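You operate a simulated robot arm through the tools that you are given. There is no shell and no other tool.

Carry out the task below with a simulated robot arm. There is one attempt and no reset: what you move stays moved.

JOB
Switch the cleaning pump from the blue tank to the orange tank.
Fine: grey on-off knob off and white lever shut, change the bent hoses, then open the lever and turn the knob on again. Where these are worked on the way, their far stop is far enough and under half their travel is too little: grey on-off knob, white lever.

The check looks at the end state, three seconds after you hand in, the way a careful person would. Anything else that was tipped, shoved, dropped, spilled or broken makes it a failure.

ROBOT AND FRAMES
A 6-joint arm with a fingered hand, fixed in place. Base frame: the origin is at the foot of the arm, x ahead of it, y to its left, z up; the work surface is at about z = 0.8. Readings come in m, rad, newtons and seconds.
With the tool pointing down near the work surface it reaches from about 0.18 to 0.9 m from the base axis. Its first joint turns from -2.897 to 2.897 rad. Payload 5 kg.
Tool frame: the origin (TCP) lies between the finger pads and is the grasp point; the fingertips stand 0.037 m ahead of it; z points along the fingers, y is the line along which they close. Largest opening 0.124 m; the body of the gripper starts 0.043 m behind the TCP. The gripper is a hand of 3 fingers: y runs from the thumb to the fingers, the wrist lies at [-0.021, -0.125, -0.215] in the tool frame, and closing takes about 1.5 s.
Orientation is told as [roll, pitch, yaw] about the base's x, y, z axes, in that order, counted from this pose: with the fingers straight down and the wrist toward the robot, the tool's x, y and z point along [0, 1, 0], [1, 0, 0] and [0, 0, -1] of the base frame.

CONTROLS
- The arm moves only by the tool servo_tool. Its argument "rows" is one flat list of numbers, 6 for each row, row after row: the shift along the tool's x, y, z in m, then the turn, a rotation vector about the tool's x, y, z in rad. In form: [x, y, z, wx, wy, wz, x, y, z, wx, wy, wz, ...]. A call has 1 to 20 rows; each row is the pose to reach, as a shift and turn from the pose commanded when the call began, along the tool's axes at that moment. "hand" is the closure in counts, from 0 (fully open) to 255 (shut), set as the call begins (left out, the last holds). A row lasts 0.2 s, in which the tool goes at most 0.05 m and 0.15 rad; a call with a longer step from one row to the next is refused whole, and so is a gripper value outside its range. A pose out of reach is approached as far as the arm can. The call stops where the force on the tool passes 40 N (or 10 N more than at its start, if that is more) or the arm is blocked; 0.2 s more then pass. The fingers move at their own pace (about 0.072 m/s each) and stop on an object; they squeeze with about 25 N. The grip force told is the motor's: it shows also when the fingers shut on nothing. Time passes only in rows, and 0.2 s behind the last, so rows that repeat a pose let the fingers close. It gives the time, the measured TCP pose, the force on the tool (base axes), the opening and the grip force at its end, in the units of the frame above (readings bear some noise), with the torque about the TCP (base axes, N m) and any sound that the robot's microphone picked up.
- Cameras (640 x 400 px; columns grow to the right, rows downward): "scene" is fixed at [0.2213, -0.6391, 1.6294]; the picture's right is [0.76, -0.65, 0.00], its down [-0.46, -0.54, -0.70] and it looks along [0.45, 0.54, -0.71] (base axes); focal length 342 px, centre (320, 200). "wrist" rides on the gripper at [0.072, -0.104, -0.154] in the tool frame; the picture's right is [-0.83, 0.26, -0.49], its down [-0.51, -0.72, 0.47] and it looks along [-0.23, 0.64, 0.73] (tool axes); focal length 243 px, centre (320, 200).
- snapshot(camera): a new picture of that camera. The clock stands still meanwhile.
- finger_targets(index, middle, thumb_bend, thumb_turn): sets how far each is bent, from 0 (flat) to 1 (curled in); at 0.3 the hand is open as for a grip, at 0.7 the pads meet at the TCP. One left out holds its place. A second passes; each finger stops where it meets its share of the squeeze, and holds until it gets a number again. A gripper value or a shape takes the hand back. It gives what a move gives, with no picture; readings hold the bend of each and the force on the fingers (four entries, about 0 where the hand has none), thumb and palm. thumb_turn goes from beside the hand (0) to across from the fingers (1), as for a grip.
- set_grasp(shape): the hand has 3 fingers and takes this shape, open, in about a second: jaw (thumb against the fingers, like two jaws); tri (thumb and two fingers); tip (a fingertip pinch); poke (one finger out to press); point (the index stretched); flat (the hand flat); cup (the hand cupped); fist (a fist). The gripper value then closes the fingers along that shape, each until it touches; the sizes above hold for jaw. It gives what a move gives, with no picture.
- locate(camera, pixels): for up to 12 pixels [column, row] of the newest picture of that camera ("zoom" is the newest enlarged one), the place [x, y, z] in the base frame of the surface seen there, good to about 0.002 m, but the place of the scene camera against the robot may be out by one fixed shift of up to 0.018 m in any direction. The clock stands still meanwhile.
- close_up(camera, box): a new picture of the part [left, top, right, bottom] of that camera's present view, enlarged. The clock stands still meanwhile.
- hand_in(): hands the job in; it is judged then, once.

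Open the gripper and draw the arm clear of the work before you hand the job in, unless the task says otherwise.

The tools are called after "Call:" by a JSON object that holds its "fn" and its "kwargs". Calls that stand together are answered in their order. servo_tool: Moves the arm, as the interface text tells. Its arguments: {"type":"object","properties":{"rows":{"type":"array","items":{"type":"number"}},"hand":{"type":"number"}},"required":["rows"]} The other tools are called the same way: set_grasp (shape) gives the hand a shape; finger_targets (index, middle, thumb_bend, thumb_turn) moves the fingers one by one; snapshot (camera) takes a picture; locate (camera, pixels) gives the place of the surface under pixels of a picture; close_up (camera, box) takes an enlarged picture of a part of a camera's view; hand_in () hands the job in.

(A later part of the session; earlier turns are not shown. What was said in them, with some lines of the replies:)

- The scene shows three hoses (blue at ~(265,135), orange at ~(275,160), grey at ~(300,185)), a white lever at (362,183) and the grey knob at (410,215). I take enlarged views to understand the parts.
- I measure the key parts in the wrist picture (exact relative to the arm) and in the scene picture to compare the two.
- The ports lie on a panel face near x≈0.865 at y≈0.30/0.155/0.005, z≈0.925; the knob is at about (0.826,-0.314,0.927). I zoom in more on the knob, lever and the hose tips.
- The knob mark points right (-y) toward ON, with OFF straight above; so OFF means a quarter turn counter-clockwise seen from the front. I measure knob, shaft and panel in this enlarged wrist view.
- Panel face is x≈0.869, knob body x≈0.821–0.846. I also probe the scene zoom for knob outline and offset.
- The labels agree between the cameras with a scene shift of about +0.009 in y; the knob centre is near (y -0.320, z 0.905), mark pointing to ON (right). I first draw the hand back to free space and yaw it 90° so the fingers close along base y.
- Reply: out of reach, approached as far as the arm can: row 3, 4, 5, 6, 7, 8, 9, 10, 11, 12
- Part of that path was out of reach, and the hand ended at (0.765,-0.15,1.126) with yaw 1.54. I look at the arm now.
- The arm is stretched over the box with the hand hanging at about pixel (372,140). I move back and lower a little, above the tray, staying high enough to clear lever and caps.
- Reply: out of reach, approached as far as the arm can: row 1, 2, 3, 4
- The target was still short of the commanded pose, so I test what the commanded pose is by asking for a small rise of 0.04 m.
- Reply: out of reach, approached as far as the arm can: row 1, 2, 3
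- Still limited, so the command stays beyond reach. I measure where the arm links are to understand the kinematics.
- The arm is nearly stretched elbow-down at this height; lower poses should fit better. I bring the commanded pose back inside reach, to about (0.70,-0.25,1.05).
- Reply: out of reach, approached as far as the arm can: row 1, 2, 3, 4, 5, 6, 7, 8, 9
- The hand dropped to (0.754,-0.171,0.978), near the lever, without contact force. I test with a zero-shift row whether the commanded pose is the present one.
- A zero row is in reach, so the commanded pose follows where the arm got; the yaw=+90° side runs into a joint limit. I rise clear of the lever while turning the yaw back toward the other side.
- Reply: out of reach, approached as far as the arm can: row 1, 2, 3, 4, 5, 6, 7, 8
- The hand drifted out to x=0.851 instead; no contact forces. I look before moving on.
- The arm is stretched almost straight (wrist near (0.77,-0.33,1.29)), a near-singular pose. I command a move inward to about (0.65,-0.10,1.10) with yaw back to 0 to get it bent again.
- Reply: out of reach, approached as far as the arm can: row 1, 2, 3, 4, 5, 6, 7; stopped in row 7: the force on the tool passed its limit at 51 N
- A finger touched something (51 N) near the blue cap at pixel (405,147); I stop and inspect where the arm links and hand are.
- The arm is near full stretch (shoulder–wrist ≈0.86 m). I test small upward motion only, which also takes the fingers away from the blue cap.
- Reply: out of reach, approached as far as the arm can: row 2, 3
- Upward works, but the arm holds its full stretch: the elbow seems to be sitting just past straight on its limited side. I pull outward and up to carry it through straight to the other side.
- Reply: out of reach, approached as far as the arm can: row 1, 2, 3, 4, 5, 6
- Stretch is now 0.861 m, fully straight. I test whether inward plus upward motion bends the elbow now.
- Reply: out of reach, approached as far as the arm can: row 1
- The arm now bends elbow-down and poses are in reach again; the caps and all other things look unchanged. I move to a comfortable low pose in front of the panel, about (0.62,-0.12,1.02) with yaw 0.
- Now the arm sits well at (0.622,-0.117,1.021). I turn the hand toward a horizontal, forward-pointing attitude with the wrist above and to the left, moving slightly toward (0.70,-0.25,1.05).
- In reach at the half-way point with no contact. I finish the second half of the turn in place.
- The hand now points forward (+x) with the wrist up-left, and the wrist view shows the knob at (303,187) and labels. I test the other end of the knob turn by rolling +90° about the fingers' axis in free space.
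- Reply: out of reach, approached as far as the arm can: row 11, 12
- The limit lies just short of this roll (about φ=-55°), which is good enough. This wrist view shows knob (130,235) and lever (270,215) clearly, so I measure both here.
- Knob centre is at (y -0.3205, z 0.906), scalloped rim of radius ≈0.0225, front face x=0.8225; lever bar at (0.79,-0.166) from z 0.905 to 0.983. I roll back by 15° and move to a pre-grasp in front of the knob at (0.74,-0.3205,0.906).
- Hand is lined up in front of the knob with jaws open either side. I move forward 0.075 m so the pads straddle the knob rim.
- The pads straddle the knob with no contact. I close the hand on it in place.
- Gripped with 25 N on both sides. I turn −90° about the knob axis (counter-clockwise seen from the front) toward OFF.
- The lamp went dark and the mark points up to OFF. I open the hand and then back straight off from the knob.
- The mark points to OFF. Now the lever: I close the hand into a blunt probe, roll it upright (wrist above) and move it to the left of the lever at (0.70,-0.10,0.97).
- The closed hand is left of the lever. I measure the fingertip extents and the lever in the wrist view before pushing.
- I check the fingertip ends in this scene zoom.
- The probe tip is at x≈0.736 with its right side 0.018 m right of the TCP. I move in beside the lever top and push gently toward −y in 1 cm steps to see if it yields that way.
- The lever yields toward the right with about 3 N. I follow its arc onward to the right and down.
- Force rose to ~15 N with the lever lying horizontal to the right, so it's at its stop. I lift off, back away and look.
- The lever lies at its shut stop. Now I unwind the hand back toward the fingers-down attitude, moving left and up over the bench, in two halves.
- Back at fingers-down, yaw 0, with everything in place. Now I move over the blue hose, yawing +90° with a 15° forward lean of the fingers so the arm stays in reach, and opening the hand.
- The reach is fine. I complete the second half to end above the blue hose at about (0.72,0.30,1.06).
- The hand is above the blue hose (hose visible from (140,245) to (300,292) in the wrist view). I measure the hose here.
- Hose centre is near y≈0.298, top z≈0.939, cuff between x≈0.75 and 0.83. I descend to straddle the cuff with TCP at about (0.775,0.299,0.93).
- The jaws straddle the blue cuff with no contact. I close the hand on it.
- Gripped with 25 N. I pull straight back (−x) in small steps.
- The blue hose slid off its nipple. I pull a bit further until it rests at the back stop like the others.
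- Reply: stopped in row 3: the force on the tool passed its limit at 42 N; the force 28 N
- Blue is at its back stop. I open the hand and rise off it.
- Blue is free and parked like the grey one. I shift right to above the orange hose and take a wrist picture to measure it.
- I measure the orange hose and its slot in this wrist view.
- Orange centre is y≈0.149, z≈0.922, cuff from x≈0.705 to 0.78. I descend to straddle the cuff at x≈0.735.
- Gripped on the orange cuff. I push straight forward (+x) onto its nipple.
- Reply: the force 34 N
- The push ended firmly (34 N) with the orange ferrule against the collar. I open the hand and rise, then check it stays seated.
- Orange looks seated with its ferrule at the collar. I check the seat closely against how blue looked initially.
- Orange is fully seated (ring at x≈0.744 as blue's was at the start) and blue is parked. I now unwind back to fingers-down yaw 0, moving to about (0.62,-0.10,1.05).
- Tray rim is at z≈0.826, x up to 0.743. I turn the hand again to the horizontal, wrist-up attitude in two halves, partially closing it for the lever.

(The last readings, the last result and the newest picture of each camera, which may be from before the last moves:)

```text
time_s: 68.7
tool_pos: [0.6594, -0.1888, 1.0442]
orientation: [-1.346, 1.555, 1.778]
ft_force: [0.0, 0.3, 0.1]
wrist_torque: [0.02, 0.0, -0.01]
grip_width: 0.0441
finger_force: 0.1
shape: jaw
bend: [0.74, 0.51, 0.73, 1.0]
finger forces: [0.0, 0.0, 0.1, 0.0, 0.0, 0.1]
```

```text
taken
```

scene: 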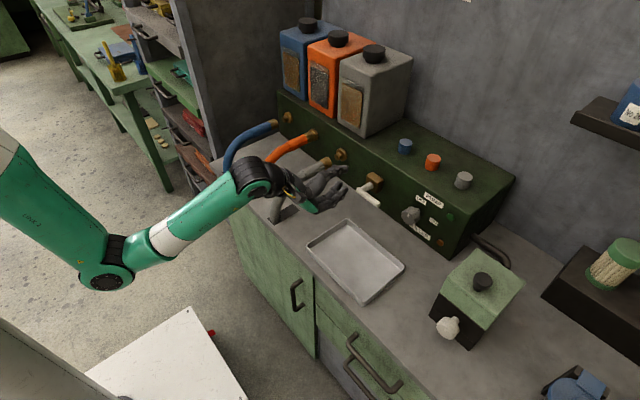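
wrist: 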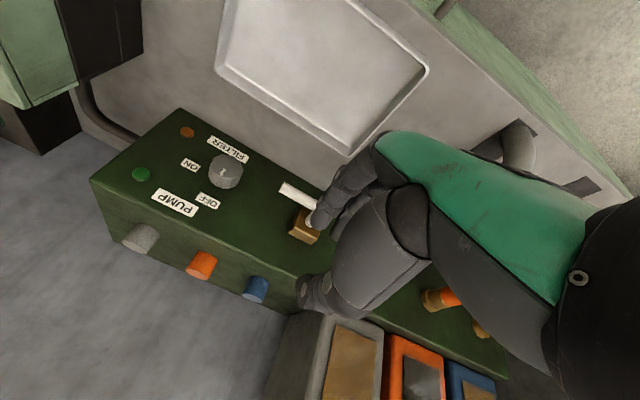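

The hand is horizontal with a 44 mm gap. I measure the lever's present position in the wrist view.

Call:
{"fn": "close_up", "kwargs": {"camera": "wrist", "box": [180, 140, 380, 320]}}

Call:
{"fn": "locate", "kwargs": {"camera": "wrist", "pixels": [[284, 186], [292, 191], [303, 197], [310, 202], [306, 210], [288, 195], [300, 188], [303, 226], [293, 232], [312, 305], [300, 295], [318, 190]]}}

```text
2.22 times, centred on (280, 230) of wrist
```

zoom: 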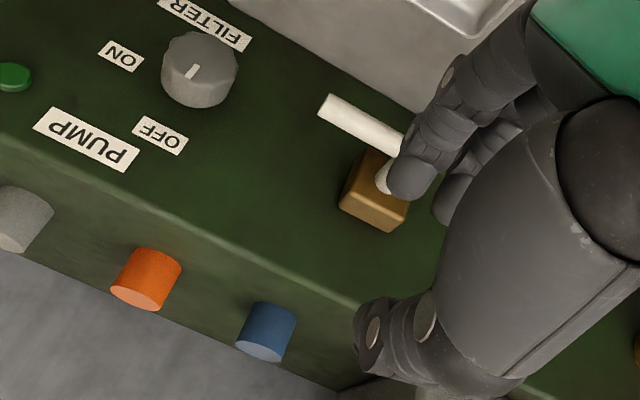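

```text
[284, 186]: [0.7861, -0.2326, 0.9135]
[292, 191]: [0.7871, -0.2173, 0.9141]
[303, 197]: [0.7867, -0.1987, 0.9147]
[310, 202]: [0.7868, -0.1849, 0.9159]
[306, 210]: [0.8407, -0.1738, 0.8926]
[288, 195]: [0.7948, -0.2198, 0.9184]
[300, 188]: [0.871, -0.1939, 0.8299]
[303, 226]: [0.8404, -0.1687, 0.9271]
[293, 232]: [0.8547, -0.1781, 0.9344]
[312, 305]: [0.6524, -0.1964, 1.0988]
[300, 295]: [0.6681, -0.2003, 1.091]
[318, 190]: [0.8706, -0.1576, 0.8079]
```

I locate the finger ends and thumb end to plan the hook under the lever.

Call:
{"fn": "locate", "kwargs": {"camera": "wrist", "pixels": [[319, 222], [318, 214], [327, 200], [333, 182], [340, 228], [345, 215], [302, 300], [305, 280], [330, 300], [352, 165]]}}

Call:
{"fn": "close_up", "kwargs": {"camera": "scene", "box": [270, 140, 400, 220]}}

```text
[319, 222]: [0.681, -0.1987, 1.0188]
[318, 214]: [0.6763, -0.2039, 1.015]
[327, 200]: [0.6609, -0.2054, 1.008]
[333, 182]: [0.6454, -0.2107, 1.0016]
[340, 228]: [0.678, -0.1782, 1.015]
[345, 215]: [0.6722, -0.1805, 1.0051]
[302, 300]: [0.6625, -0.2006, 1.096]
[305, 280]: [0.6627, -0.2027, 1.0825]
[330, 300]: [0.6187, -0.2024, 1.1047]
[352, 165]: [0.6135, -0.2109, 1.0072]
```

```text
4.92 times, centred on (335, 180) of scene
```

zoom: 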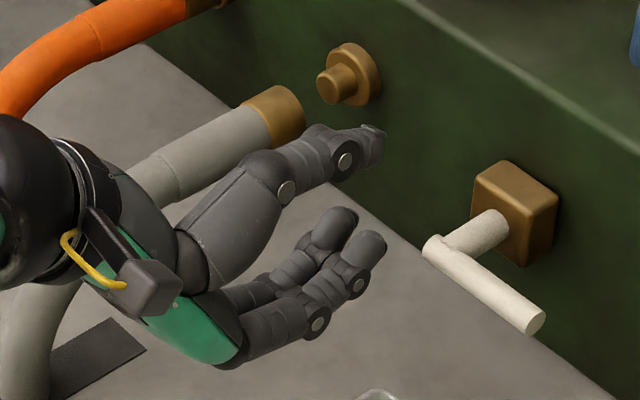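

The lever bar is at z≈0.913 from pivot y≈-0.166 to tip y≈-0.237. I will push it up from below with the closed hand pitched 25° downward (keeps the hand clear of the tray); first I close, pitch and lower to about (0.66,-0.213,0.95).

Call:
{"fn": "servo_tool", "kwargs": {"rows": [0.006, 0.0235, 0, -0.109, 0, 0, 0.012, 0.047, 0, -0.218, 0, 0, 0.018, 0.0705, 0, -0.327, 0, 0, 0.024, 0.094, 0, -0.436, 0, 0, 0.024, 0.094, 0, -0.436, 0, 0, 0.024, 0.094, 0, -0.436, 0, 0], "hand": 255}}

Call:
{"fn": "snapshot", "kwargs": {"camera": "wrist"}}

Call:
{"fn": "close_up", "kwargs": {"camera": "scene", "box": [250, 120, 430, 240]}}

```text
time_s: 70.1
tool_pos: [0.6619, -0.2116, 0.9498]
orientation: [-0.035, 1.131, 3.095]
ft_force: [0.3, 0.5, 0.6]
wrist_torque: [0.0, -0.01, 0.01]
grip_width: 0.0
finger_force: 24.1
shape: jaw
bend: [0.7, 0.7, 0.57, 1.0]
finger forces: [0.0, 0.1, 0.0, 0.1, 0.0, 0.0]
```

```text
taken
```

wrist: 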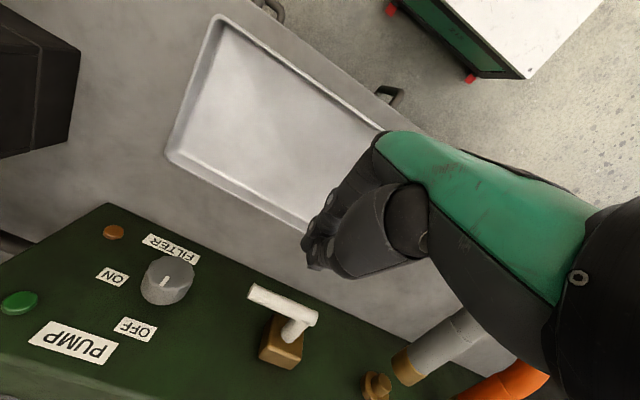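

```text
3.33 times, centred on (340, 180) of scene
```

zoom: 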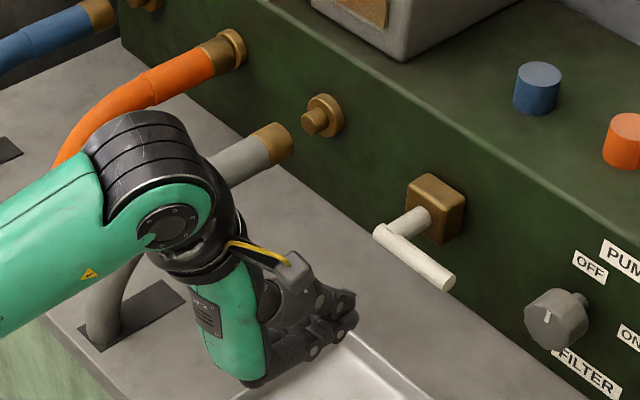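

I check the clearance of the hand's underside against the tray before lowering further.

Call:
{"fn": "locate", "kwargs": {"camera": "zoom", "pixels": [[252, 376], [240, 340], [300, 358], [335, 345], [350, 325], [345, 300], [270, 372], [320, 350], [445, 280], [385, 235]]}}

Call:
{"fn": "locate", "kwargs": {"camera": "wrist", "pixels": [[306, 245], [312, 262], [320, 270], [325, 215], [252, 292], [285, 303], [312, 318], [310, 235]]}}

```text
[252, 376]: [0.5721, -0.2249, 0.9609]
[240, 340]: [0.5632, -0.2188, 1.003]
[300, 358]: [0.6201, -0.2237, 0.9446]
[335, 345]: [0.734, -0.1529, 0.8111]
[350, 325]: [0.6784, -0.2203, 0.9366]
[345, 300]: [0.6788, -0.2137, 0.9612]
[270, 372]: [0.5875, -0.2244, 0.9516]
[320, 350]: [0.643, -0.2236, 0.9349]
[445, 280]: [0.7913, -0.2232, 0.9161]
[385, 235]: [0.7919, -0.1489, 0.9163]
```

```text
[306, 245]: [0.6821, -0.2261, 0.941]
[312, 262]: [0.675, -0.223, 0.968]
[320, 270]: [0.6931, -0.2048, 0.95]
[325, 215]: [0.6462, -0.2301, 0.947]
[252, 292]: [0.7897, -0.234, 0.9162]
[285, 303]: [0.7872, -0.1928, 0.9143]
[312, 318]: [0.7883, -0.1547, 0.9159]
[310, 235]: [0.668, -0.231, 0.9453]
```

There is ample clearance (underside only ~0.02 m below TCP). I lower to (0.69,-0.213,0.872) and then slide forward under the lever bar.

Call:
{"fn": "servo_tool", "kwargs": {"rows": [0.0007, 0.0196, 0.0195, 0, 0, 0, 0.0015, 0.0391, 0.039, 0, 0, 0, 0.0022, 0.0587, 0.0585, 0, 0, 0]}}

Call:
{"fn": "servo_tool", "kwargs": {"rows": [-0.0003, -0.0087, 0.0186, 0, 0, 0, -0.0006, -0.0174, 0.0371, 0, 0, 0, -0.0009, -0.0262, 0.0557, 0, 0, 0, -0.0012, -0.0349, 0.0742, 0, 0, 0]}}

Call:
{"fn": "close_up", "kwargs": {"camera": "scene", "box": [290, 130, 430, 230]}}

Call:
{"fn": "snapshot", "kwargs": {"camera": "wrist"}}

```text
time_s: 70.9
tool_pos: [0.6892, -0.2114, 0.8699]
orientation: [-0.033, 1.131, 3.094]
ft_force: [0.0, -0.2, 0.9]
wrist_torque: [0.01, 0.0, -0.04]
grip_width: 0.0
finger_force: 25.1
shape: jaw
bend: [0.7, 0.7, 0.57, 1.0]
finger forces: [0.0, 0.0, 0.0, 0.0, 0.0, 0.0]
```

```text
time_s: 71.9
tool_pos: [0.7699, -0.2139, 0.8727]
orientation: [-0.033, 1.131, 3.098]
ft_force: [-0.4, 0.7, -0.7]
wrist_torque: [0.03, 0.01, 0.01]
grip_width: 0.0003
finger_force: 24.5
shape: jaw
bend: [0.7, 0.7, 0.57, 1.0]
finger forces: [0.0, 0.1, 0.1, 0.0, 0.0, 0.0]
```

```text
4.00 times, centred on (360, 180) of scene
```

zoom: 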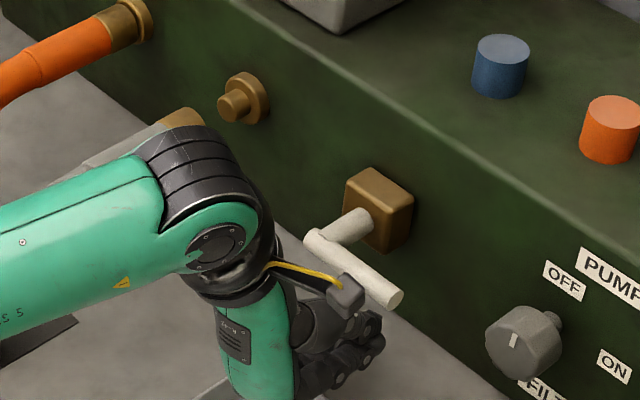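

```text
taken
```

wrist: 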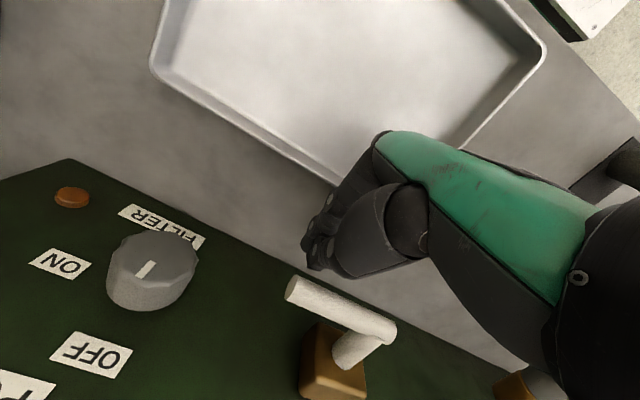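

Hand is under the bar region without contact. I check the tip position relative to the bar.

Call:
{"fn": "locate", "kwargs": {"camera": "zoom", "pixels": [[378, 342], [372, 322], [365, 362], [340, 375], [352, 300], [395, 300], [330, 240], [350, 265]]}}

Call:
{"fn": "locate", "kwargs": {"camera": "wrist", "pixels": [[307, 240], [312, 262], [322, 270], [330, 275], [345, 278], [295, 290], [340, 310], [385, 330]]}}

```text
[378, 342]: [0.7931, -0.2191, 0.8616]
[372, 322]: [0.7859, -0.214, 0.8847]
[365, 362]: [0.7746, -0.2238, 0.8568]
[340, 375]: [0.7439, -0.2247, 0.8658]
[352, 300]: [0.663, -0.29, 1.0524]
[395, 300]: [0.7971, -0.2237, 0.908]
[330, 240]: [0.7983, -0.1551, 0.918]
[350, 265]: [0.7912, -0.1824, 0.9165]
```

```text
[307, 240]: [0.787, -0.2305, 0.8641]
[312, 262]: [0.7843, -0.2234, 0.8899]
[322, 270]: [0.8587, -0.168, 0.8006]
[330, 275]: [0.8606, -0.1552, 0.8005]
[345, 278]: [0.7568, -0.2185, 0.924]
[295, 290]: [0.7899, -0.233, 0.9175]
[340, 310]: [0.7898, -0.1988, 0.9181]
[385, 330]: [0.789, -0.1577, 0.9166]
```

The thumb tip is just below the bar's outer half. I nudge forward 8 mm and push up along the lever's arc to about 45°.

Call:
{"fn": "servo_tool", "kwargs": {"rows": [-0.0001, -0.0034, 0.0072, 0, 0, 0, -0.0013, -0.0152, 0.0017, 0, 0, 0, 0.0014, -0.021, -0.001, 0, 0, 0, 0.0041, -0.0269, -0.0038, 0, 0, 0, 0.005, -0.0333, -0.0068, 0, 0, 0, 0.0059, -0.0397, -0.0098, 0, 0, 0, 0.0049, -0.0461, -0.0128, 0, 0, 0, 0.0038, -0.0525, -0.0158, 0, 0, 0]}}

Call:
{"fn": "close_up", "kwargs": {"camera": "scene", "box": [290, 130, 430, 230]}}

Call:
{"fn": "snapshot", "kwargs": {"camera": "wrist"}}

```text
time_s: 73.7
tool_pos: [0.7762, -0.2187, 0.9248]
orientation: [-0.035, 1.131, 3.095]
ft_force: [-1.2, -1.4, -0.9]
wrist_torque: [-0.01, -0.01, 0.0]
grip_width: 0.0
finger_force: 25.0
shape: jaw
bend: [0.7, 0.7, 0.57, 1.0]
finger forces: [0.0, 0.0, 0.0, 0.0, 2.3, 0.0]
```

```text
4.00 times, centred on (360, 180) of scene
```

zoom: 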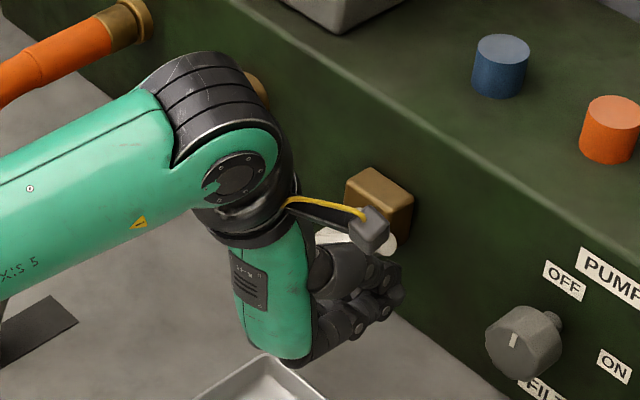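

```text
taken
```

wrist: 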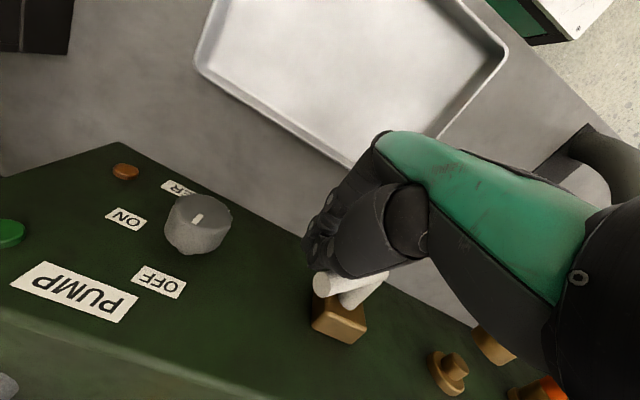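

The lever is coming up with light force (~2 N). I follow the arc on to vertical.

Call:
{"fn": "servo_tool", "kwargs": {"rows": [-0.0024, -0.0061, -0.0029, 0, 0, 0, -0.0055, -0.0118, -0.0057, 0, 0, 0, -0.0095, -0.0172, -0.0082, 0, 0, 0, -0.0142, -0.0219, -0.0105, 0, 0, 0, -0.0195, -0.026, -0.0126, 0, 0, 0, -0.0256, -0.0295, -0.0143, 0, 0, 0, -0.0306, -0.0308, -0.015, 0, 0, 0]}}

Call:
{"fn": "close_up", "kwargs": {"camera": "scene", "box": [290, 130, 430, 230]}}

Call:
{"fn": "snapshot", "kwargs": {"camera": "wrist"}}

```text
time_s: 75.3
tool_pos: [0.7754, -0.1903, 0.9597]
orientation: [-0.03, 1.13, 3.095]
ft_force: [2.0, -21.1, -7.0]
wrist_torque: [-0.5, 0.09, -0.4]
grip_width: 0.0
finger_force: 24.5
shape: jaw
bend: [0.7, 0.7, 0.57, 1.0]
finger forces: [0.0, 27.9, 0.0, 0.1, 0.0, 0.0]
```

```text
4.00 times, centred on (360, 180) of scene
```

zoom: 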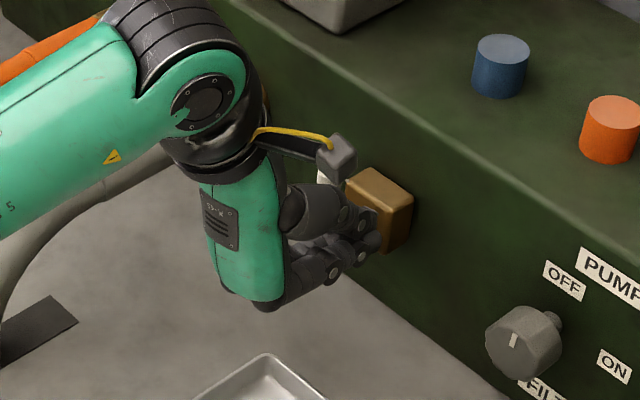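

```text
taken
```

wrist: 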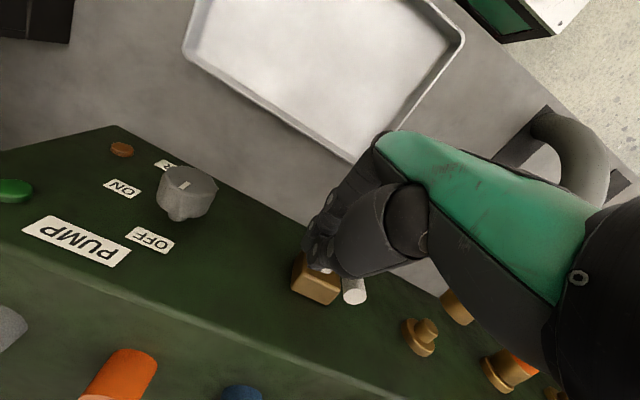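

Force jumped to 21 N against the upright lever: it's at its open stop. I ease off to the right and back away, then look.

Call:
{"fn": "servo_tool", "kwargs": {"rows": [0.01, 0, 0, 0, 0, 0, 0.0105, 0.0127, -0.0272, 0, 0, 0, 0.011, 0.0255, -0.0543, 0, 0, 0, 0.0115, 0.0425, -0.0905, 0, 0, 0]}}

Call:
{"fn": "close_up", "kwargs": {"camera": "scene", "box": [310, 130, 450, 230]}}

Call:
{"fn": "snapshot", "kwargs": {"camera": "wrist"}}

```text
time_s: 76.3
tool_pos: [0.6744, -0.1987, 0.9596]
orientation: [-0.035, 1.131, 3.094]
ft_force: [0.4, 0.1, -0.1]
wrist_torque: [0.02, -0.04, 0.01]
grip_width: 0.0
finger_force: 25.1
shape: jaw
bend: [0.7, 0.7, 0.57, 1.0]
finger forces: [0.0, 0.2, 0.2, 0.0, 0.0, 0.1]
```

```text
4.00 times, centred on (380, 180) of scene
```

zoom: 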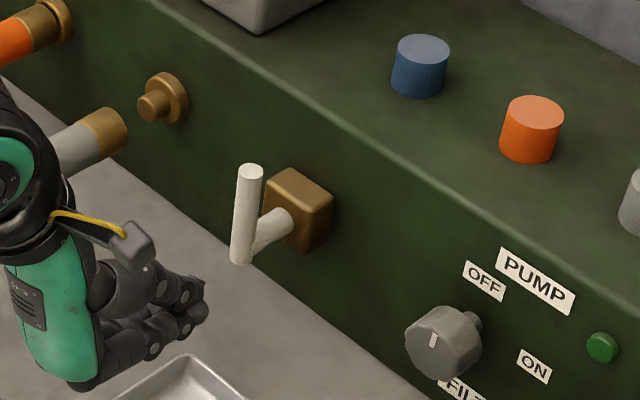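

```text
taken
```

wrist: 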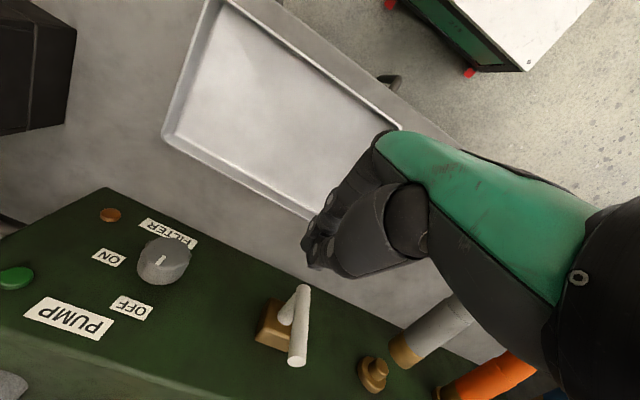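

The lever is upright again as at the start. Now for the knob: I level the hand, open it, and shift to the right in front of the knob.

Call:
{"fn": "servo_tool", "kwargs": {"rows": [0.025, -0.0005, 0.0002, 0.109, 0, 0, 0.05, -0.001, 0.0004, 0.218, 0, 0, 0.075, -0.0015, 0.0005, 0.327, 0, 0, 0.1, -0.002, 0.0007, 0.436, 0, 0, 0.1, -0.002, 0.0007, 0.436, 0, 0], "hand": 0}}

Call:
{"fn": "servo_tool", "kwargs": {"rows": [0.0023, 0.006, 0.0029, 0, 0, -0.1202, 0.0046, 0.012, 0.0058, 0, 0, -0.2404, 0.0068, 0.018, 0.0087, 0, 0, -0.3607, 0.0091, 0.024, 0.0116, 0, 0, -0.4809, 0.0114, 0.03, 0.0144, 0, 0, -0.6011, 0.0137, 0.036, 0.0173, 0, 0, -0.7213, 0.0159, 0.042, 0.0202, 0, 0, -0.8416, 0.0182, 0.048, 0.0231, 0, 0, -0.9618, 0.0205, 0.054, 0.026, 0, 0, -1.082]}}

Call:
{"fn": "snapshot", "kwargs": {"camera": "wrist"}}

Call:
{"fn": "snapshot", "kwargs": {"camera": "scene"}}

```text
time_s: 77.5
tool_pos: [0.6765, -0.2981, 0.9589]
orientation: [-1.396, 1.556, 1.73]
ft_force: [-0.9, -0.3, 0.2]
wrist_torque: [-0.02, -0.01, -0.02]
grip_width: 0.1238
finger_force: 0.0
shape: jaw
bend: [0.3, 0.3, 0.3, 0.98]
finger forces: [0.0, 0.0, 0.0, 0.0, 0.0, 0.0]
```

```text
time_s: 79.5
tool_pos: [0.7021, -0.3187, 0.905]
orientation: [1.569, 0.503, -1.589]
ft_force: [0.3, 0.6, -1.0]
wrist_torque: [-0.03, 0.01, 0.02]
grip_width: 0.1239
finger_force: 0.0
shape: jaw
bend: [0.3, 0.3, 0.3, 0.98]
finger forces: [0.0, 0.0, 0.0, 0.1, 0.0, 0.0]
```

```text
taken
```

wrist: 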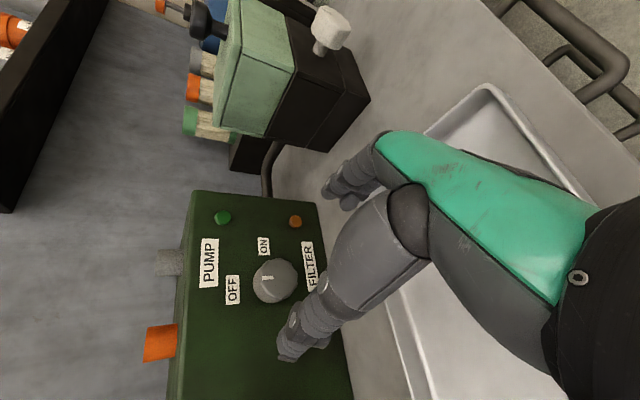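

```text
taken
```

scene: 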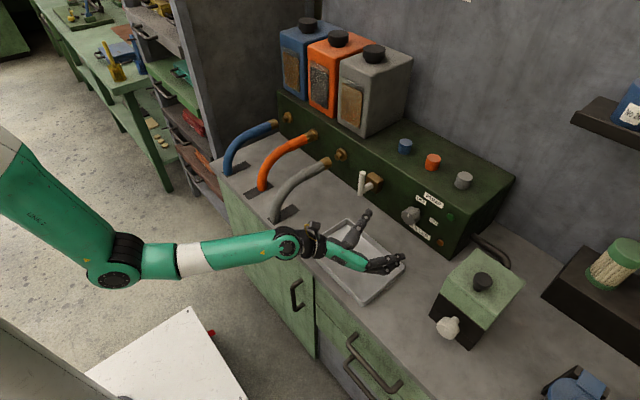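

Aligned in front of the knob at φ≈-151°. I move forward so the pads straddle the rim and then close.

Call:
{"fn": "servo_tool", "kwargs": {"rows": [0.0003, 0, 0.03, 0, 0, 0, 0.0006, 0, 0.06, 0, 0, 0, 0.001, 0, 0.09, 0, 0, 0, 0.001, 0, 0.1125, 0, 0, 0]}}

Call:
{"fn": "snapshot", "kwargs": {"camera": "wrist"}}

```text
time_s: 80.5
tool_pos: [0.8135, -0.3205, 0.9075]
orientation: [1.561, 0.505, -1.589]
ft_force: [-0.2, 0.0, 0.4]
wrist_torque: [0.03, -0.01, 0.0]
grip_width: 0.1238
finger_force: 0.1
shape: jaw
bend: [0.3, 0.3, 0.3, 0.98]
finger forces: [0.0, 0.0, 0.1, 0.0, 0.0, 0.0]
```

```text
taken
```

wrist: 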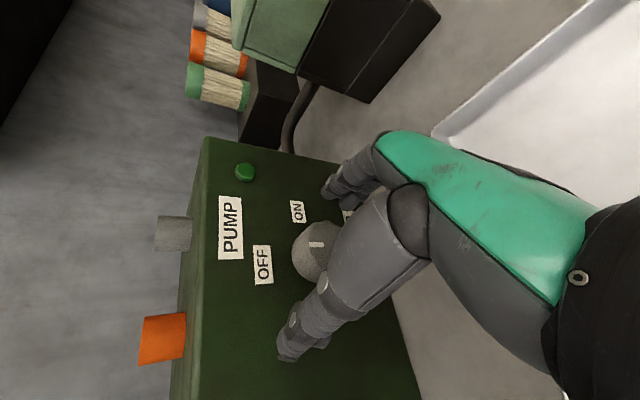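

The hand straddles the knob at (0.8135,-0.3205,0.9075) with no contact. I close on it.

Call:
{"fn": "servo_tool", "kwargs": {"rows": [0, 0, 0, 0, 0, 0, 0, 0, 0, 0, 0, 0, 0, 0, 0, 0, 0, 0, 0, 0, 0, 0, 0, 0, 0, 0, 0, 0, 0, 0, 0, 0, 0, 0, 0, 0, 0, 0, 0, 0, 0, 0], "hand": 255}}

Call:
{"fn": "servo_tool", "kwargs": {"rows": [0, 0, 0, 0, 0, 0.12, 0, 0, 0, 0, 0, 0.24, 0, 0, 0, 0, 0, 0.36, 0, 0, 0, 0, 0, 0.48, 0, 0, 0, 0, 0, 0.6, 0, 0, 0, 0, 0, 0.72, 0, 0, 0, 0, 0, 0.84, 0, 0, 0, 0, 0, 0.96, 0, 0, 0, 0, 0, 1.08, 0, 0, 0, 0, 0, 1.2, 0, 0, 0, 0, 0, 1.32, 0, 0, 0, 0, 0, 1.44, 0, 0, 0, 0, 0, 1.56, 0, 0, 0, 0, 0, 1.59]}}

Call:
{"fn": "close_up", "kwargs": {"camera": "scene", "box": [340, 170, 500, 290]}}

Call:
{"fn": "snapshot", "kwargs": {"camera": "wrist"}}

```text
time_s: 82.1
tool_pos: [0.8141, -0.3213, 0.907]
orientation: [1.561, 0.505, -1.587]
ft_force: [2.4, 0.4, 0.1]
wrist_torque: [0.01, -0.02, 0.03]
grip_width: 0.0397
finger_force: 24.6
shape: jaw
bend: [0.74, 0.54, 0.73, 1.0]
finger forces: [13.9, 7.4, 0.1, 0.0, 22.1, 0.0]
```

```text
time_s: 85.1
tool_pos: [0.8148, -0.3205, 0.9062]
orientation: [-1.562, 1.048, 1.562]
ft_force: [5.1, -9.0, -6.8]
wrist_torque: [-0.28, 0.38, -0.11]
grip_width: 0.0391
finger_force: 24.7
shape: jaw
bend: [0.74, 0.54, 0.73, 1.0]
finger forces: [17.0, 8.0, 0.0, 0.0, 22.1, 0.0]
```

```text
3.33 times, centred on (420, 230) of scene
```

zoom: 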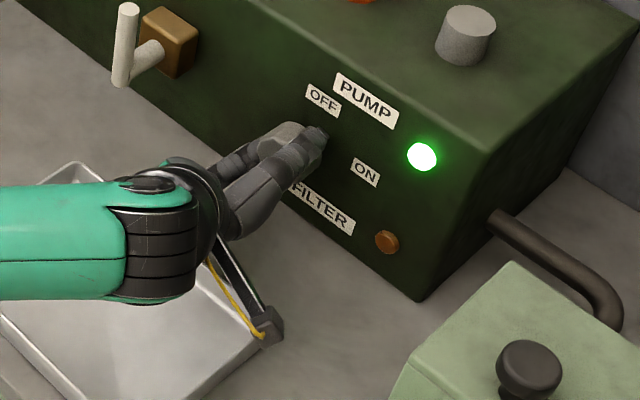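

```text
taken
```

wrist: 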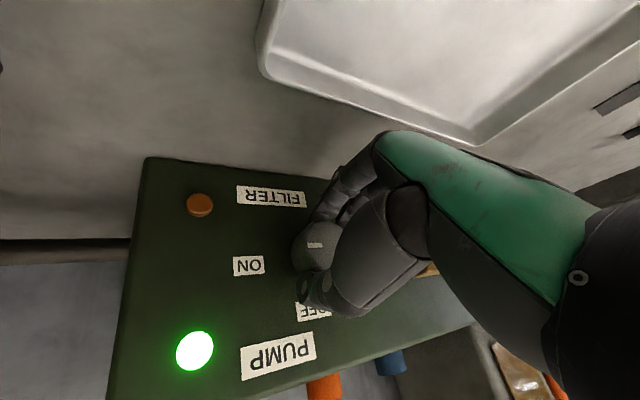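

The green lamp is lit again and the mark points to ON. I open the hand and back straight off, then draw up clear.

Call:
{"fn": "servo_tool", "kwargs": {"rows": [0, 0, 0, 0, 0, 0, 0, 0, 0, 0, 0, 0, 0, 0, 0, 0, 0, 0, 0, 0, 0, 0, 0, 0, 0, 0, 0, 0, 0, 0, 0, 0, 0, 0, 0, 0, 0, 0, -0.02, 0, 0, 0, 0, 0, -0.05, 0, 0, 0, 0, 0, -0.09, 0, 0, 0, 0, 0, -0.13, 0, 0, 0], "hand": 0}}

Call:
{"fn": "close_up", "kwargs": {"camera": "scene", "box": [340, 150, 500, 270]}}

Call:
{"fn": "snapshot", "kwargs": {"camera": "scene"}}

```text
time_s: 87.3
tool_pos: [0.6835, -0.3194, 0.906]
orientation: [-1.563, 1.049, 1.561]
ft_force: [0.5, -1.1, -0.3]
wrist_torque: [0.01, -0.01, -0.02]
grip_width: 0.1237
finger_force: 0.0
shape: jaw
bend: [0.3, 0.3, 0.3, 0.98]
finger forces: [0.0, 0.0, 0.0, 0.0, 0.0, 0.0]
```

```text
3.33 times, centred on (420, 210) of scene
```

zoom: 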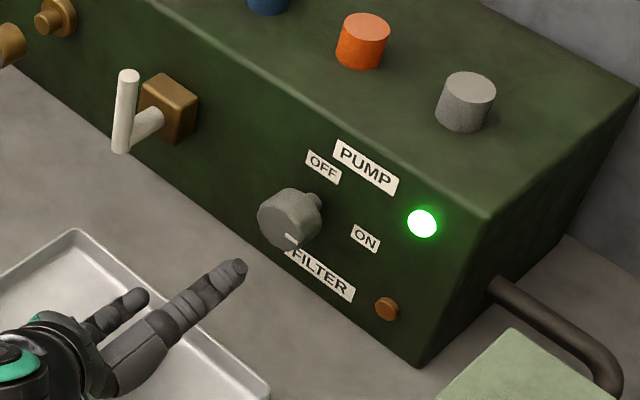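

```text
taken
```

scene: 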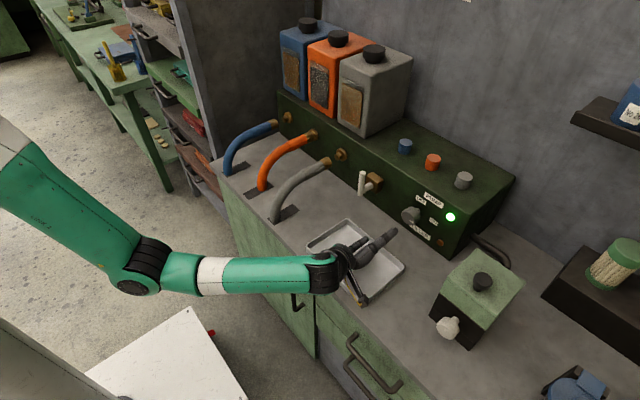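

Mark at ON, lamp lit, lever upright. I draw the arm up and back, then compare all parts with the starting view.

Call:
{"fn": "servo_tool", "kwargs": {"rows": [-0.028, -0.0185, -0.02, 0, 0, 0, -0.056, -0.037, -0.04, 0, 0, 0, -0.084, -0.0555, -0.06, 0, 0, 0, -0.112, -0.074, -0.08, 0, 0, 0]}}

Call:
{"fn": "snapshot", "kwargs": {"camera": "scene"}}

Call:
{"fn": "close_up", "kwargs": {"camera": "scene", "box": [340, 120, 520, 260]}}

Call:
{"fn": "close_up", "kwargs": {"camera": "scene", "box": [220, 90, 380, 230]}}

```text
time_s: 88.3
tool_pos: [0.6088, -0.2582, 1.0269]
orientation: [-1.561, 1.047, 1.562]
ft_force: [-0.2, -0.5, -0.3]
wrist_torque: [0.01, -0.01, 0.0]
grip_width: 0.1239
finger_force: 0.1
shape: jaw
bend: [0.3, 0.3, 0.3, 0.98]
finger forces: [0.0, 0.0, 0.0, 0.1, 0.0, 0.1]
```

```text
taken
```

scene: 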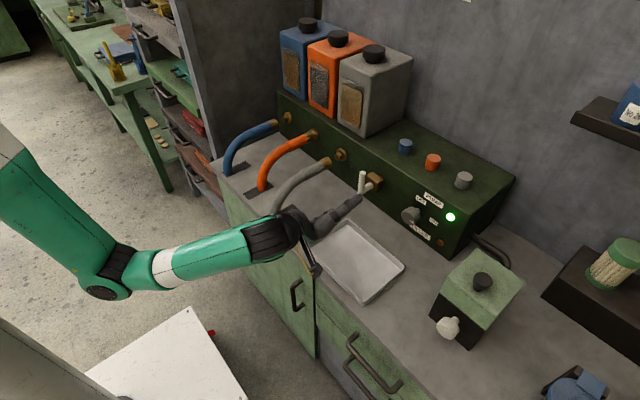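

```text
2.86 times, centred on (430, 190) of scene
```

zoom: 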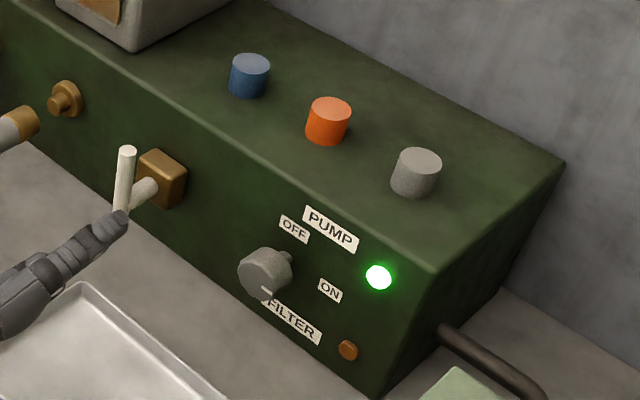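

```text
2.86 times, centred on (300, 160) of scene
```

zoom: 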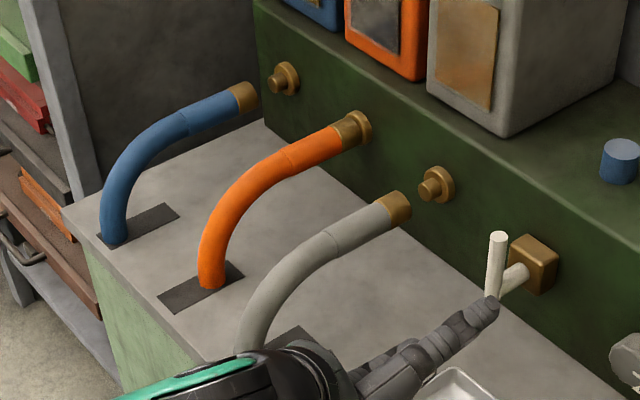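

All labels, caps, tray and tanks look as at the start; orange's foot sits at the same fraction of its slot (~0.62) as blue's did when seated. I do one exact comparison of the lever and blue cap with the early zoom.

Call:
{"fn": "close_up", "kwargs": {"camera": "scene", "box": [340, 150, 420, 200]}}

Call:
{"fn": "close_up", "kwargs": {"camera": "scene", "box": [225, 95, 345, 170]}}

```text
8.00 times, centred on (380, 175) of scene
```

zoom: 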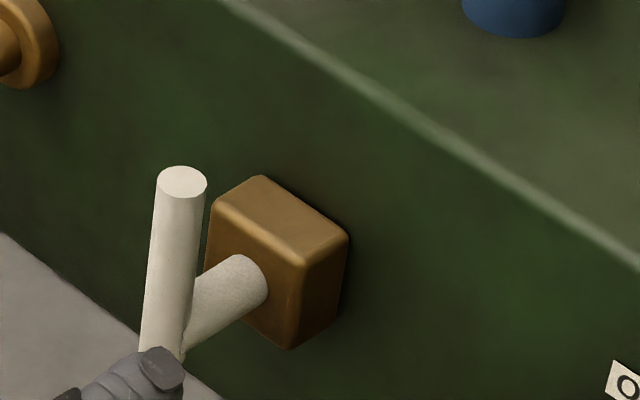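

```text
5.33 times, centred on (285, 132) of scene
```

zoom: 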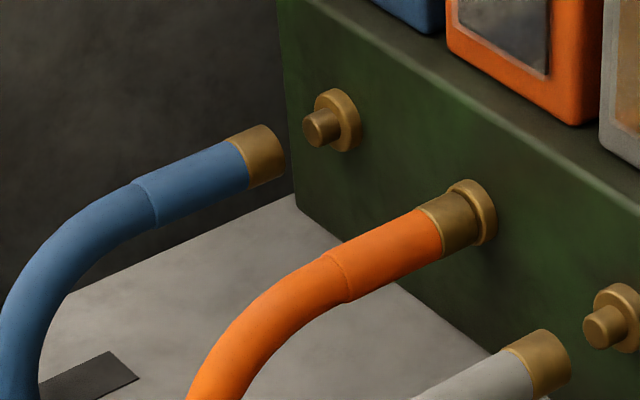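

The lever matches the start exactly; the blue cap on top seems displaced by a mere ~0.5 scene pixel (~1–2 mm) from the earlier touch. I zoom in on the caps to see that it stands upright.

Call:
{"fn": "close_up", "kwargs": {"camera": "scene", "box": [385, 125, 485, 195]}}

Call:
{"fn": "locate", "kwargs": {"camera": "zoom", "pixels": [[133, 95], [133, 110], [133, 150], [310, 190], [310, 205], [500, 305], [500, 320], [180, 160]]}}

```text
5.71 times, centred on (435, 160) of scene
```

zoom: 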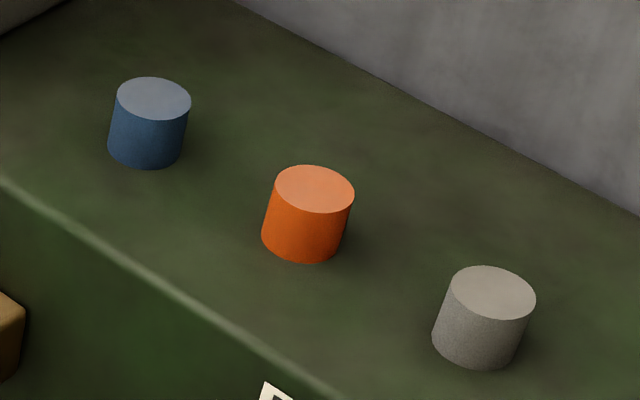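

```text
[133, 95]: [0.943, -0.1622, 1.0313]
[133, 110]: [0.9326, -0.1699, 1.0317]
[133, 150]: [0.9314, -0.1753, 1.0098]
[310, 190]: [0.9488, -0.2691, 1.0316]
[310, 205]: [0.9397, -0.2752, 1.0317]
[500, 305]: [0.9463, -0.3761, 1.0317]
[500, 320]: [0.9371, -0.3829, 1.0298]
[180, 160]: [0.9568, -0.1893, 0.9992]
```

The cap stands upright. I check the three caps' centres for alignment.

Call:
{"fn": "locate", "kwargs": {"camera": "zoom", "pixels": [[153, 98], [314, 188], [490, 292], [145, 166], [304, 260], [476, 366]]}}

```text
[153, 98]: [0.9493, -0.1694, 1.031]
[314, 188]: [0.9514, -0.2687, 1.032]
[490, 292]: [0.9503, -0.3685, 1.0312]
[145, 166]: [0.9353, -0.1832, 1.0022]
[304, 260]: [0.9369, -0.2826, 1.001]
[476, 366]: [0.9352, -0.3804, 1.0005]
```

The caps are evenly spaced (0.099/0.100 m) and in line within 2 mm, so nothing is disturbed. I raise the open hand a little more to be well clear before handing in.

Call:
{"fn": "servo_tool", "kwargs": {"rows": [-0.015, -0.026, 0, 0, 0, 0, -0.03, -0.052, 0, 0, 0, 0, -0.03, -0.052, -0.03, 0, 0, 0]}}

Call:
{"fn": "snapshot", "kwargs": {"camera": "scene"}}

```text
time_s: 89.1
tool_pos: [0.5768, -0.2574, 1.0858]
orientation: [-1.562, 1.046, 1.562]
ft_force: [-0.4, 0.3, 1.0]
wrist_torque: [-0.03, 0.0, 0.02]
grip_width: 0.1237
finger_force: 0.1
shape: jaw
bend: [0.3, 0.3, 0.3, 0.98]
finger forces: [0.0, 0.0, 0.0, 0.0, 0.0, 0.0]
```

```text
taken
```

scene: 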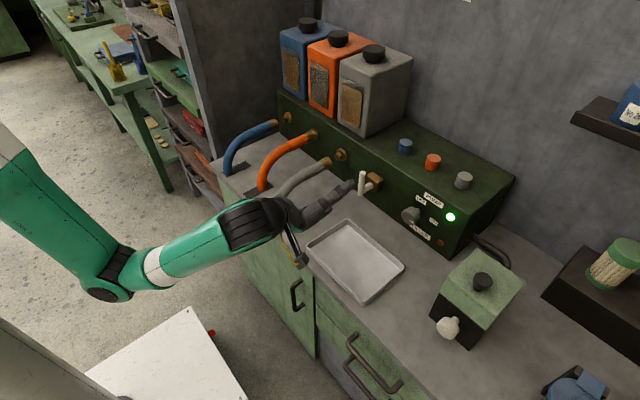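

The scene shows orange connected, blue parked, lever upright, knob ON with the lamp lit at (450,217), and the open hand clear of everything. I hand the job in.

Call:
{"fn": "hand_in", "kwargs": {}}

```text
The job is handed in.
```

The cleaning pump is switched from the blue tank to the orange tank, and the job is handed in; I haven't seen the check's result.

- **Shut down:** I turned the grey knob to OFF, and the lamp went out. The white lever went down to its stop.
- **Hoses:** I pulled the blue hose back to its rear stop and pushed the orange hose onto its port until its end met the collar. It sits as far in as blue did at the start.
- **Restart:** The lever is upright again, matching its starting position, and the knob is back at ON with the lamp lit.

**Early contact:** While the arm was stretched out before the job began, a finger touched something near the blue cap on top of the box with about 51 N. The cap still stands upright and in line with the other two to within about 2 mm. Nothing else looks moved.

The hand is open and clear of the bench.
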